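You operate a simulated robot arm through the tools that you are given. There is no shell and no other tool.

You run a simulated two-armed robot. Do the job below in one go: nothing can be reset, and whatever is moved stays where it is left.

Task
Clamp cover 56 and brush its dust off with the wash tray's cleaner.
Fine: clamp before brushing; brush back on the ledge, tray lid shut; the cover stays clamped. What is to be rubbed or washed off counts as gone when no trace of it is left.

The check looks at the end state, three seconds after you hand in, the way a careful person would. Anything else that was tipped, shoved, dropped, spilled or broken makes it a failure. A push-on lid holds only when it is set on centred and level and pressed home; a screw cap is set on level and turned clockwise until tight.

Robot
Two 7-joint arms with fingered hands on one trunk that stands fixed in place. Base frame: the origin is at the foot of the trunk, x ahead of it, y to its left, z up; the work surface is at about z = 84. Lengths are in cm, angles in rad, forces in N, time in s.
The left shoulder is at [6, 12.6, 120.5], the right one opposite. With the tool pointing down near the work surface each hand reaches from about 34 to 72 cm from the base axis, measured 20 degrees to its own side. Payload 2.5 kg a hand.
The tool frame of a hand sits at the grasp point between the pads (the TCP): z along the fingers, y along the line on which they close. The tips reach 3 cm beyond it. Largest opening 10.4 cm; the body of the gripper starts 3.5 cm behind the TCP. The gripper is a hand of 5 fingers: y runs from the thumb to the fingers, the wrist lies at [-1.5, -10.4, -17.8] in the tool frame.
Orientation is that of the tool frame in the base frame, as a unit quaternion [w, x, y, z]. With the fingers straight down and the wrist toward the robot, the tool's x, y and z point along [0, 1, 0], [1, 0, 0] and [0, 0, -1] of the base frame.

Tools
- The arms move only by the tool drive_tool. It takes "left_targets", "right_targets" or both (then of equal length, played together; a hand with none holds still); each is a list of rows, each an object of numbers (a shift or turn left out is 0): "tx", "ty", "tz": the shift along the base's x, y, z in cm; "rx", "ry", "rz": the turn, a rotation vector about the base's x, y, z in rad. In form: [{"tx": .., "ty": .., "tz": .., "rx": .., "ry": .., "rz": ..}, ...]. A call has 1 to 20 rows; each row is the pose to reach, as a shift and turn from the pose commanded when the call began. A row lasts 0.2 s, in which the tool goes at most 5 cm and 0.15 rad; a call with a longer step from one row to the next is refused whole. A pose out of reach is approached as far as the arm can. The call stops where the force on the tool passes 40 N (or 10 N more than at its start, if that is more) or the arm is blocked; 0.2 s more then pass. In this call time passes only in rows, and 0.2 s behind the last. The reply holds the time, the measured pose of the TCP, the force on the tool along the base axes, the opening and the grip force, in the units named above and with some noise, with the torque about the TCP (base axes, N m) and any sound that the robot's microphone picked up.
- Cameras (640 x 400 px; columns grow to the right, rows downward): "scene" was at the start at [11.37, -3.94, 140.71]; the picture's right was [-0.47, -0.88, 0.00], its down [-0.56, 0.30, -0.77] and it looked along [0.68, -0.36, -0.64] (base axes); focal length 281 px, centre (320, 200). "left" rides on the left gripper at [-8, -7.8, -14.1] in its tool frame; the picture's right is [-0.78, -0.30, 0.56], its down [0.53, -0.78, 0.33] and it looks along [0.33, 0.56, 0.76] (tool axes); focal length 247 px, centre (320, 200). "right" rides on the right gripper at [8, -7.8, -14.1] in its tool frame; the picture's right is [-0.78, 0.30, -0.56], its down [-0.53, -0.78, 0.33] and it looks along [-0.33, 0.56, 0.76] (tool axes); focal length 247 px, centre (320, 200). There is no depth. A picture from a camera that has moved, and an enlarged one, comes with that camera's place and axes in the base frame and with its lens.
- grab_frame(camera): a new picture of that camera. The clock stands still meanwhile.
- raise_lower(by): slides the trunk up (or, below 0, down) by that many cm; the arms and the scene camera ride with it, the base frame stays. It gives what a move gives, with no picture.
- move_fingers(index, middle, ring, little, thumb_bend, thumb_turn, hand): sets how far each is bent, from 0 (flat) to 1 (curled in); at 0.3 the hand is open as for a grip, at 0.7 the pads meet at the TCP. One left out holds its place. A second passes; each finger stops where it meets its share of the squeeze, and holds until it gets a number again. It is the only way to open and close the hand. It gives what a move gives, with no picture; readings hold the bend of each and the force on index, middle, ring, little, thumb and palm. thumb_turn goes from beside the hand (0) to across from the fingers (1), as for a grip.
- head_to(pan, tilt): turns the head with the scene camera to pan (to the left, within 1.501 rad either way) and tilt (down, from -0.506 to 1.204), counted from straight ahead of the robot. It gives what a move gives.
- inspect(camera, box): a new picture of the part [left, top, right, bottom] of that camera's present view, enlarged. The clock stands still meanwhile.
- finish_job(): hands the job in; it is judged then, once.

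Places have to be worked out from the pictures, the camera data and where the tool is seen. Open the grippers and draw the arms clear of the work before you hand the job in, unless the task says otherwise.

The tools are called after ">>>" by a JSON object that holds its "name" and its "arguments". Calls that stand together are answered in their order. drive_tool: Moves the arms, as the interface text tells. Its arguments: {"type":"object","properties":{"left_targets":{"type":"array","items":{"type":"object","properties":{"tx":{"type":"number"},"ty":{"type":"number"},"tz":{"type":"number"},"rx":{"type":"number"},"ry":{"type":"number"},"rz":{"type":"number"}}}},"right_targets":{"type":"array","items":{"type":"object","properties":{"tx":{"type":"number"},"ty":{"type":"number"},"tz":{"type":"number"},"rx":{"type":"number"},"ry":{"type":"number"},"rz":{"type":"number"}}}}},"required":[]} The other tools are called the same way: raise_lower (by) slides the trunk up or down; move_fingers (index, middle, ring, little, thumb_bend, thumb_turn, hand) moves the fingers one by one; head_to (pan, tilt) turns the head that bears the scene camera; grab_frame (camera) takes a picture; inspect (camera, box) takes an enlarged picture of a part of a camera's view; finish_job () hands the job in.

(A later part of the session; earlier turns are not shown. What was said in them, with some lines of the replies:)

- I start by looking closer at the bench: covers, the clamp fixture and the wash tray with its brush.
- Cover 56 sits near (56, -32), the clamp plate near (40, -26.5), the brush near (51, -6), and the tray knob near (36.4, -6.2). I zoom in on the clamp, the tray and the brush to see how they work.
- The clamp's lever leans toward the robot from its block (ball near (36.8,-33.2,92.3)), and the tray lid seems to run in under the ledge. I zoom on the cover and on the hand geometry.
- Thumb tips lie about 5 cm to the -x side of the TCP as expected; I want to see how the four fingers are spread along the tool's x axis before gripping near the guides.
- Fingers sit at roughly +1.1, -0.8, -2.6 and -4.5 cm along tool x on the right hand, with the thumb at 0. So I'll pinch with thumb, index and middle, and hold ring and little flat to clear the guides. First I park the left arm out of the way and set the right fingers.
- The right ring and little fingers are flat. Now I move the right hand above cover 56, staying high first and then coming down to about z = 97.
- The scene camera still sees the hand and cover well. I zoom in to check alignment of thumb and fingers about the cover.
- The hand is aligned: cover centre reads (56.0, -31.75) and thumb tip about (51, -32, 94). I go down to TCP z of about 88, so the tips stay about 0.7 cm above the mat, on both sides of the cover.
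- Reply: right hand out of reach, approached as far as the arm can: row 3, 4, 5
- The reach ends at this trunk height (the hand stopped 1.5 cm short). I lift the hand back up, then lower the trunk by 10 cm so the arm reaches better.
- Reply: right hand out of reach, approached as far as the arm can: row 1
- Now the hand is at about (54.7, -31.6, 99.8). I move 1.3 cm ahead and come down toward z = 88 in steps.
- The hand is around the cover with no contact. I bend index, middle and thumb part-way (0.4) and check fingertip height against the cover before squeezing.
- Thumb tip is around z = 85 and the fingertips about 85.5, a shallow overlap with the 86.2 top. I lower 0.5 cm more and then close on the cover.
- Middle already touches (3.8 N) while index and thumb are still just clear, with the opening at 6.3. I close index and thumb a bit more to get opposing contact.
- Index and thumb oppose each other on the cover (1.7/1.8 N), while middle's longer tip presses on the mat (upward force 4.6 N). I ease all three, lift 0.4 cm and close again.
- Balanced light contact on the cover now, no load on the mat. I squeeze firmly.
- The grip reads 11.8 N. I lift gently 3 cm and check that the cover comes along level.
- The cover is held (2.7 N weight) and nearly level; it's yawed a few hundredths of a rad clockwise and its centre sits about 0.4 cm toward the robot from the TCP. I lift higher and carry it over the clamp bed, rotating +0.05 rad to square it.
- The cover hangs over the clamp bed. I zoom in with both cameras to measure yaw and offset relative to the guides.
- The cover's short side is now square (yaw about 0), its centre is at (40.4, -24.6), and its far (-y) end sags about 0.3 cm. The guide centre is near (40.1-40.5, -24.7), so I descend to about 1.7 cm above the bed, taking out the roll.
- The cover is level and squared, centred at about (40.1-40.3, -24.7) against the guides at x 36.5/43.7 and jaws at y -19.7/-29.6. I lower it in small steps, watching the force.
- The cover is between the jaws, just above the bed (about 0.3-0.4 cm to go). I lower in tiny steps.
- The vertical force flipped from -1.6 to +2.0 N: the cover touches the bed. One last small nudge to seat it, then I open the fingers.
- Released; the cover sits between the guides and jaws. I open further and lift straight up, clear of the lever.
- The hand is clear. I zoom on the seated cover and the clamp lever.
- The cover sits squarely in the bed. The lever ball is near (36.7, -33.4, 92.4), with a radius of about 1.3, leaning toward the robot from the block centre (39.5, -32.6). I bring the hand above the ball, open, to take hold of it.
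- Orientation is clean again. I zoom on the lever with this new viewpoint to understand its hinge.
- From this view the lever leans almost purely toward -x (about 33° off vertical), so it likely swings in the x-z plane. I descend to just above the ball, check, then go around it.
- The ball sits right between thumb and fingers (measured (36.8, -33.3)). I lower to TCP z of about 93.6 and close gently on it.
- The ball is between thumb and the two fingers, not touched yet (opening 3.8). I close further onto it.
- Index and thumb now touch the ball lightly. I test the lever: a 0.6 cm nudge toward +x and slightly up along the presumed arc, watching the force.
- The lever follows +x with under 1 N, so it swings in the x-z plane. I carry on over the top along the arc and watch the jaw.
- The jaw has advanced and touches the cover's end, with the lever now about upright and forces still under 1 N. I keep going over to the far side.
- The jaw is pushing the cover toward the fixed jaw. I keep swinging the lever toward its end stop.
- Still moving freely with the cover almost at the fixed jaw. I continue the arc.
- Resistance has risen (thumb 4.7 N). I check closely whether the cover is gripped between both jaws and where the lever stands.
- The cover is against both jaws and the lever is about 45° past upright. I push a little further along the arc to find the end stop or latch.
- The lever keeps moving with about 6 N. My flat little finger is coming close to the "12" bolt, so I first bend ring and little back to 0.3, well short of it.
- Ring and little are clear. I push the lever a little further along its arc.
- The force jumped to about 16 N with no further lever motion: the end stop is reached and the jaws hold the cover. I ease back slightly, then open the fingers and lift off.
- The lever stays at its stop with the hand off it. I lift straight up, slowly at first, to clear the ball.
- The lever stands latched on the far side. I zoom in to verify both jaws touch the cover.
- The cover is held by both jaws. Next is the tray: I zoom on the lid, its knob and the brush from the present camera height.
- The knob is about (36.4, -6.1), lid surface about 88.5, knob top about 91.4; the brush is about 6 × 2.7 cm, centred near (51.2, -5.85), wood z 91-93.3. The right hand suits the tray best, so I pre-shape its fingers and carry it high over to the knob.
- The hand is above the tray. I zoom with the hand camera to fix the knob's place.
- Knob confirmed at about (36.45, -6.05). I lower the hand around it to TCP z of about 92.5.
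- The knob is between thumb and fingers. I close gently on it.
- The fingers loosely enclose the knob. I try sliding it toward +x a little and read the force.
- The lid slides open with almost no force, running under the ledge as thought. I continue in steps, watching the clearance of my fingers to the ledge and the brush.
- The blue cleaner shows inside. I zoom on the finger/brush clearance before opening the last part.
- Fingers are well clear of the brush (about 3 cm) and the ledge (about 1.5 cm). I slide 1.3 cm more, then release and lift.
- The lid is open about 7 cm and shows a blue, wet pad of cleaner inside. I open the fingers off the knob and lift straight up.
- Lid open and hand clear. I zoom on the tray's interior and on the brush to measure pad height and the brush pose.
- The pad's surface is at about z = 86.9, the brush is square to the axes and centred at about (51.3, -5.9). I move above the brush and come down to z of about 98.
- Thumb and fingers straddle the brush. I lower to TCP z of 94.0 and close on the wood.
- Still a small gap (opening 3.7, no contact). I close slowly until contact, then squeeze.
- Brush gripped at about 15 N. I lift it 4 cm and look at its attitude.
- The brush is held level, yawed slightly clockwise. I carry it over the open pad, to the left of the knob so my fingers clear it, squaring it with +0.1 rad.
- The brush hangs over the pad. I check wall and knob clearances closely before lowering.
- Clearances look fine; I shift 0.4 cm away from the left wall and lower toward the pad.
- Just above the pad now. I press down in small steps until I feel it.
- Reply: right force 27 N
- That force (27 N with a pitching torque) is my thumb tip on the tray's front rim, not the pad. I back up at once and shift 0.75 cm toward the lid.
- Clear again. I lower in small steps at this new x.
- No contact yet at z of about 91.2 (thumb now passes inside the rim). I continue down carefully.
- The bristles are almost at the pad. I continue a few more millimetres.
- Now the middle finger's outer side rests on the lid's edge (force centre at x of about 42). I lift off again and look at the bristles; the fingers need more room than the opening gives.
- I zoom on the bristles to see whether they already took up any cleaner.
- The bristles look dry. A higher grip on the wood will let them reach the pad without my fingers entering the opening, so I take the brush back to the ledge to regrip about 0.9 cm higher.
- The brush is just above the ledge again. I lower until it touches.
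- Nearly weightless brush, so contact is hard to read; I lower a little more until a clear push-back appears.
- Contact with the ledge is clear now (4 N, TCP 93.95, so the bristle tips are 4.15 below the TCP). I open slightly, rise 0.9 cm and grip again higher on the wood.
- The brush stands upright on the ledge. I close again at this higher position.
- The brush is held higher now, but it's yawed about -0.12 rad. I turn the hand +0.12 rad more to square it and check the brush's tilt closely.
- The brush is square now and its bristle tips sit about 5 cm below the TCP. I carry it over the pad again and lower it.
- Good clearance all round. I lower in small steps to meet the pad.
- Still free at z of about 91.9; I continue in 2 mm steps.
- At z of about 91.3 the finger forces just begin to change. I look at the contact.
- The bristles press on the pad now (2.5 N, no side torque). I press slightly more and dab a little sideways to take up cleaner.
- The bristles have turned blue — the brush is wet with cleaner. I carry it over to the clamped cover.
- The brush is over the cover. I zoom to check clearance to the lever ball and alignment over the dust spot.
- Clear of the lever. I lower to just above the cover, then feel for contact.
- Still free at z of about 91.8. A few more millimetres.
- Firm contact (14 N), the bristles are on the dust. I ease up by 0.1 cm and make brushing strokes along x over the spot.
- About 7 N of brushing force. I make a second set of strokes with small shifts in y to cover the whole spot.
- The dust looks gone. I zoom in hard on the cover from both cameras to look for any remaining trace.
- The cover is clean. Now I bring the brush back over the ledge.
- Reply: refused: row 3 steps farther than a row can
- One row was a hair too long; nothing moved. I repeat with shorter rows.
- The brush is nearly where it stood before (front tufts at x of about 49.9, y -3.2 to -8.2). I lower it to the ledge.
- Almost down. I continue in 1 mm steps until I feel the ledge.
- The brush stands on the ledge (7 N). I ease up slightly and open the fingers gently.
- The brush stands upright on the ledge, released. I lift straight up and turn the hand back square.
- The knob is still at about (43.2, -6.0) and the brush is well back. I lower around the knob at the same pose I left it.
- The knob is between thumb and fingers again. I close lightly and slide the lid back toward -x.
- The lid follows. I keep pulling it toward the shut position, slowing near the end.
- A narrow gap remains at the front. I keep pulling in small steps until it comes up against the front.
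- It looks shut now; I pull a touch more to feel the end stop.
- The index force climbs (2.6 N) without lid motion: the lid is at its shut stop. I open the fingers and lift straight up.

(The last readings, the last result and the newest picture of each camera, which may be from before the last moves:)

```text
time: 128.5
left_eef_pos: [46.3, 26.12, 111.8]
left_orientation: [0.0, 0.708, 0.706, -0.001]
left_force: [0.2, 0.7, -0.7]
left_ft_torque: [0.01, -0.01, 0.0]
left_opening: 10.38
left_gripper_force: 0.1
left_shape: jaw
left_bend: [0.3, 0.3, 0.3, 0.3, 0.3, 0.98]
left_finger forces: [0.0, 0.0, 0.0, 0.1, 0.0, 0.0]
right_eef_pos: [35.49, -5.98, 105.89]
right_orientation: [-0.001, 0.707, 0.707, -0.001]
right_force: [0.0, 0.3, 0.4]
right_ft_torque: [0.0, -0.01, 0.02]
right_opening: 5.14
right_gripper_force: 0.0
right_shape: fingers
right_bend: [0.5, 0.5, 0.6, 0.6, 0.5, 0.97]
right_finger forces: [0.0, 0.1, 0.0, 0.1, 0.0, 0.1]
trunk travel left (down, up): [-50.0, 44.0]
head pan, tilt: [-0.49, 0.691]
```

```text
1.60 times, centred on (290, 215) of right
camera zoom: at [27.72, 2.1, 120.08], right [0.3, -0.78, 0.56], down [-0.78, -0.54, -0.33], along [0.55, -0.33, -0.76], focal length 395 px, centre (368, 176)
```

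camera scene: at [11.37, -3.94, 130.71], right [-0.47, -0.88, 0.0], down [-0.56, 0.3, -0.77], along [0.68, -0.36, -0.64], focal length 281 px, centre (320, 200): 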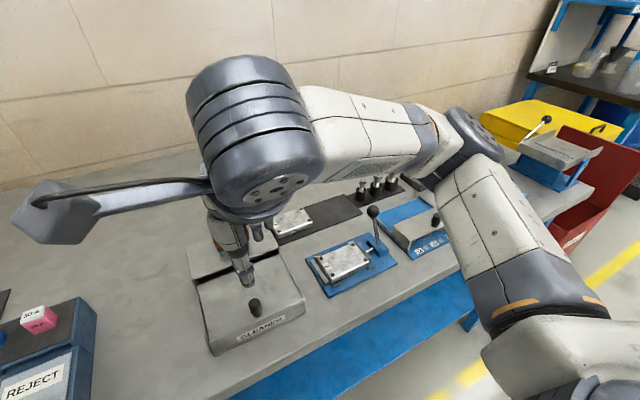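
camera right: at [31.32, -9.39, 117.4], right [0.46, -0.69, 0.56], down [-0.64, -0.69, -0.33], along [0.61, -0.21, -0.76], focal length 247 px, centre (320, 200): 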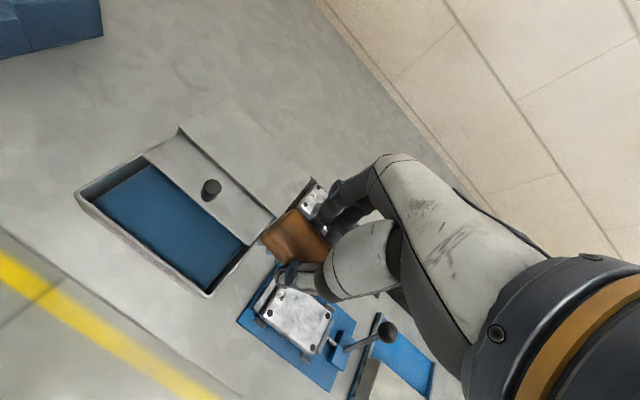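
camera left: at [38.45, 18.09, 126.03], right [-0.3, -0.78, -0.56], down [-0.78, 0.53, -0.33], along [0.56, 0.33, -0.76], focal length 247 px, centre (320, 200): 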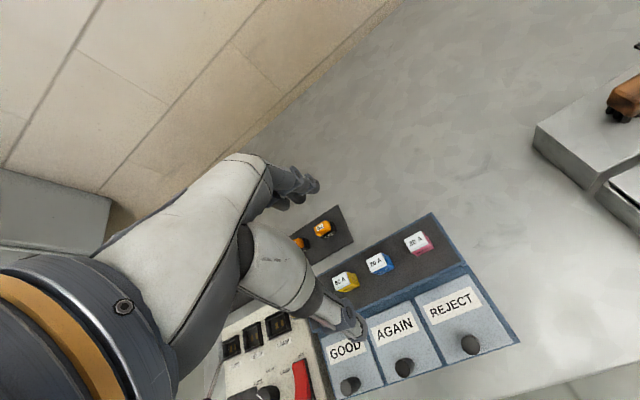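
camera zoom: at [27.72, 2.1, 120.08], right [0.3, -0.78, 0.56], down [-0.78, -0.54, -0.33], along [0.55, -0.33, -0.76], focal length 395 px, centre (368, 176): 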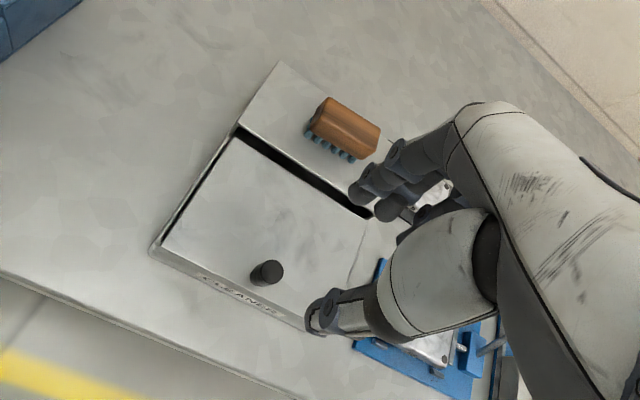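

The lid is shut and the brush stands on the ledge. I draw the right arm up and away to its side and open the hand.

>>> {"name": "drive_tool", "arguments": {"right_targets": [{"tz": 3}, {"tz": 6}, {"tz": 6, "ty": -4}, {"tz": 6, "ty": -8.5}, {"tz": 6, "ty": -13}, {"tz": 6, "ty": -17.5}, {"tz": 6, "ty": -22}, {"tz": 6, "ty": -26.5}, {"tz": 6, "tx": 1, "ty": -31}, {"tz": 6, "tx": 2, "ty": -32}]}}

>>> {"name": "move_fingers", "arguments": {"hand": "right", "index": 0.3, "middle": 0.3, "ring": 0.3, "little": 0.3, "thumb_bend": 0.3}}

>>> {"name": "grab_frame", "arguments": {"camera": "scene"}}

>>> {"name": "inspect", "arguments": {"camera": "scene", "box": [180, 200, 320, 350]}}

>>> {"name": "inspect", "arguments": {"camera": "scene", "box": [300, 200, 400, 300]}}

>>> {"name": "inspect", "arguments": {"camera": "right", "box": [0, 60, 320, 320]}}

```text
time: 130.7
left_eef_pos: [46.34, 26.14, 111.9]
left_orientation: [-0.002, 0.707, 0.707, -0.002]
left_force: [0.7, 0.1, -0.2]
left_ft_torque: [0.01, 0.0, 0.0]
left_opening: 10.39
left_gripper_force: 0.1
left_shape: jaw
left_bend: [0.3, 0.3, 0.3, 0.3, 0.3, 0.98]
left_finger forces: [0.0, 0.0, 0.0, 0.0, 0.0, 0.0]
right_eef_pos: [37.67, -38.16, 111.72]
right_orientation: [0.0, 0.707, 0.707, 0.0]
right_force: [0.3, 0.6, 0.4]
right_ft_torque: [-0.02, 0.03, 0.0]
right_opening: 5.16
right_gripper_force: 0.0
right_shape: fingers
right_bend: [0.5, 0.5, 0.6, 0.6, 0.5, 0.97]
right_finger forces: [0.0, 0.1, 0.2, 0.0, 0.1, 0.0]
trunk travel left (down, up): [-50.0, 44.0]
head pan, tilt: [-0.49, 0.691]
```

```text
time: 131.7
left_eef_pos: [46.2, 26.1, 111.9]
left_orientation: [0.001, 0.707, 0.707, 0.0]
left_force: [-0.1, 0.3, -0.4]
left_ft_torque: [0.03, 0.0, 0.02]
left_opening: 10.39
left_gripper_force: 0.1
left_shape: jaw
left_bend: [0.3, 0.3, 0.3, 0.3, 0.3, 0.98]
left_finger forces: [0.1, 0.0, 0.0, 0.1, 0.1, 0.1]
right_eef_pos: [37.68, -38.01, 111.53]
right_orientation: [0.0, 0.707, 0.707, -0.001]
right_force: [0.5, -0.2, -0.3]
right_ft_torque: [0.01, -0.01, 0.02]
right_opening: 10.27
right_gripper_force: 0.1
right_shape: fingers
right_bend: [0.3, 0.3, 0.3, 0.3, 0.3, 0.97]
right_finger forces: [0.0, 0.0, 0.0, 0.0, 0.0, 0.0]
trunk travel left (down, up): [-50.0, 44.0]
head pan, tilt: [-0.49, 0.691]
```

```text
taken
camera scene: at [11.37, -3.94, 130.71], right [-0.47, -0.88, 0.0], down [-0.56, 0.3, -0.77], along [0.68, -0.36, -0.64], focal length 281 px, centre (320, 200)
```

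scene: 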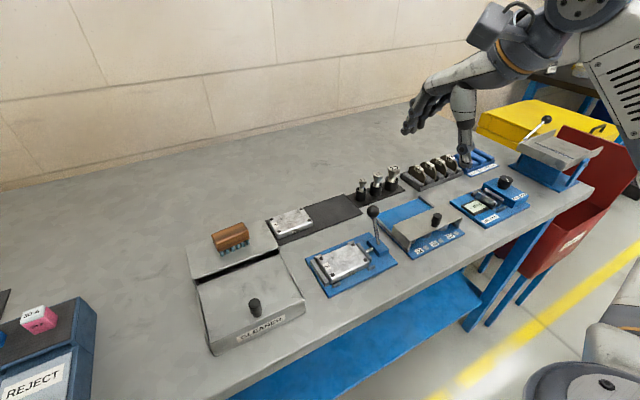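

```text
2.67 times, centred on (250, 275) of scene
camera zoom: at [11.37, -3.94, 130.71], right [-0.47, -0.88, 0.0], down [-0.56, 0.3, -0.77], along [0.68, -0.36, -0.64], focal length 749 px, centre (507, 0)
```

zoom: 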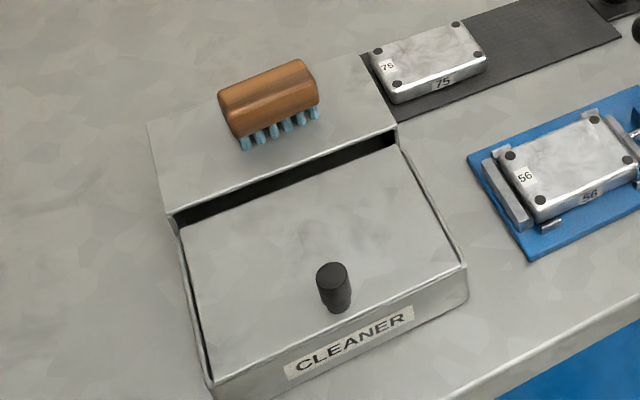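

```text
4.00 times, centred on (350, 250) of scene
camera zoom: at [11.37, -3.94, 130.71], right [-0.47, -0.88, 0.0], down [-0.56, 0.3, -0.77], along [0.68, -0.36, -0.64], focal length 1124 px, centre (200, 0)
```

zoom: 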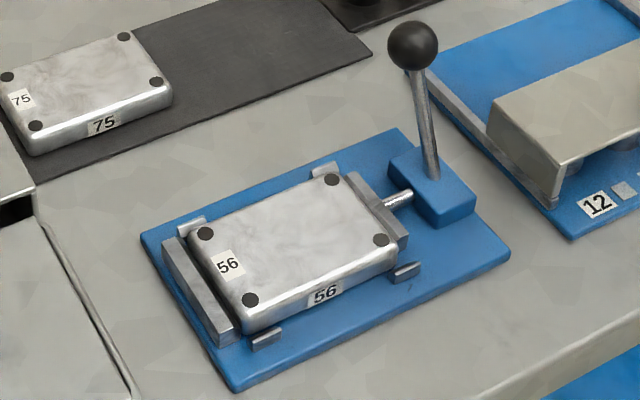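

```text
1.54 times, centred on (160, 190) of right
camera zoom: at [29.91, -30.0, 125.74], right [0.3, -0.78, 0.56], down [-0.78, -0.53, -0.33], along [0.56, -0.33, -0.76], focal length 380 px, centre (566, 215)
```

zoom: 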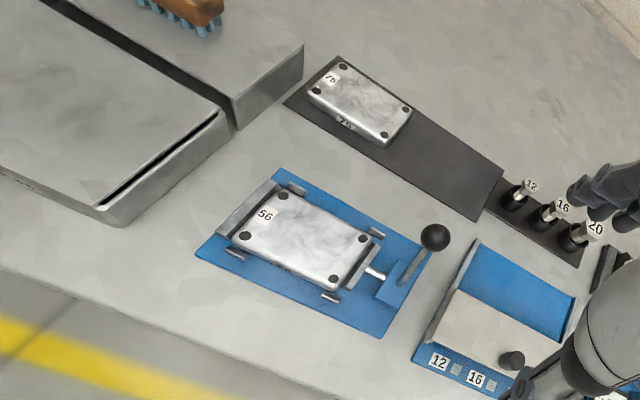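

All looks right. I compare the lid's position with my earlier picture of the shut tray using the same view box, and re-check the clamp and dust close up.

>>> {"name": "inspect", "arguments": {"camera": "scene", "box": [180, 240, 320, 360]}}

>>> {"name": "inspect", "arguments": {"camera": "scene", "box": [310, 240, 370, 290]}}

>>> {"name": "inspect", "arguments": {"camera": "right", "box": [80, 160, 240, 280]}}

```text
3.33 times, centred on (250, 300) of scene
camera zoom: at [11.37, -3.94, 130.71], right [-0.47, -0.88, 0.0], down [-0.56, 0.3, -0.77], along [0.68, -0.36, -0.64], focal length 936 px, centre (553, -133)
```

zoom: 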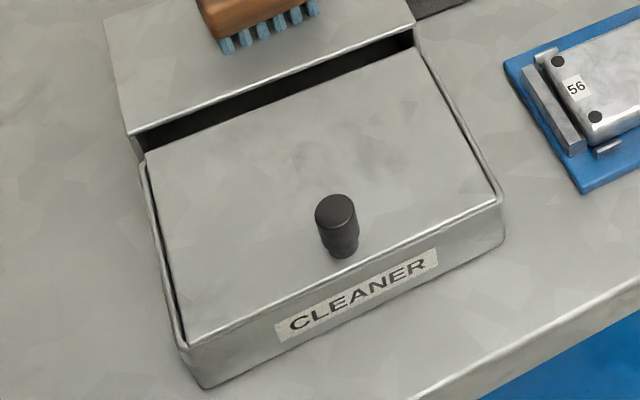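

```text
8.00 times, centred on (340, 265) of scene
camera zoom: at [11.37, -3.94, 130.71], right [-0.47, -0.88, 0.0], down [-0.56, 0.3, -0.77], along [0.68, -0.36, -0.64], focal length 2248 px, centre (160, -320)
```

zoom: 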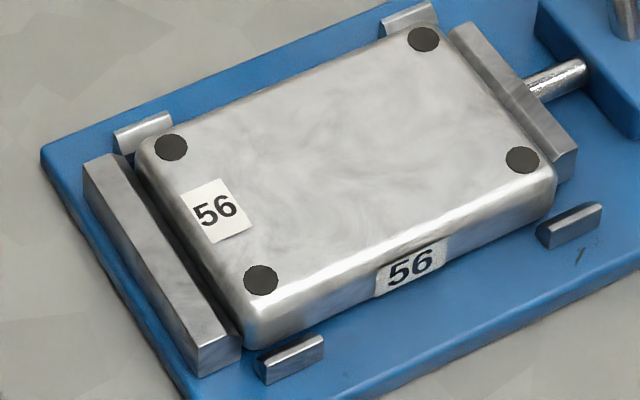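

```text
3.33 times, centred on (160, 220) of right
camera zoom: at [29.91, -30.0, 125.74], right [0.3, -0.78, 0.56], down [-0.78, -0.53, -0.33], along [0.56, -0.33, -0.76], focal length 823 px, centre (853, 133)
```

zoom: 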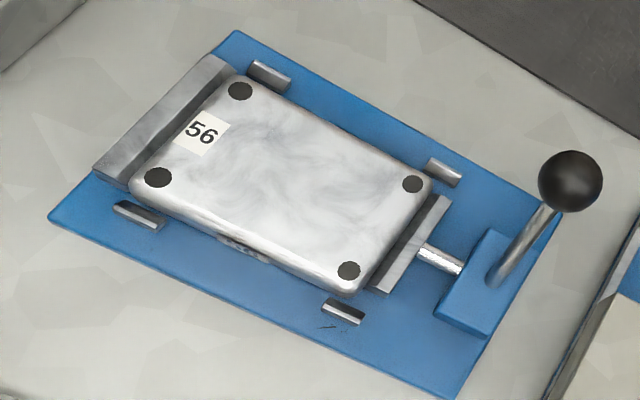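

The lid matches the original shut picture exactly, the brush stands on the ledge and the cover is clean. It is still held between both jaws, and both hands are open and clear, so I hand the job in.

>>> {"name": "finish_job", "arguments": {}}

```text
The job is handed in.
```

Cover 56 is clamped and clean. I used the tray's cleaner and finished with the tray put back as it was; the job is handed in, but no verdict came back.

- **Clamping:** I clamped the cover before any brushing. The lever is at its end stop, and in the last pictures the cover still sits against both jaws.
- **Dust:** I wetted the brush on the blue pad in the tray and brushed the whole spot. Close-ups from two cameras show no trace left.
- **Brush and tray:** The brush stands upright on the ledge, close to where it started. The lid is shut, matching the picture I took before opening it.
- **Contacts on the tray:** On my first try at wetting the brush, my thumb pressed the tray's front rim at about 27 N. On the second, a finger pressed the lid edge at about 20 N. I backed off both times, and the tray looks unmoved in the pictures.
- **Arms:** Both hands are open and clear of the work. The trunk stays 10 cm lower than at the start.
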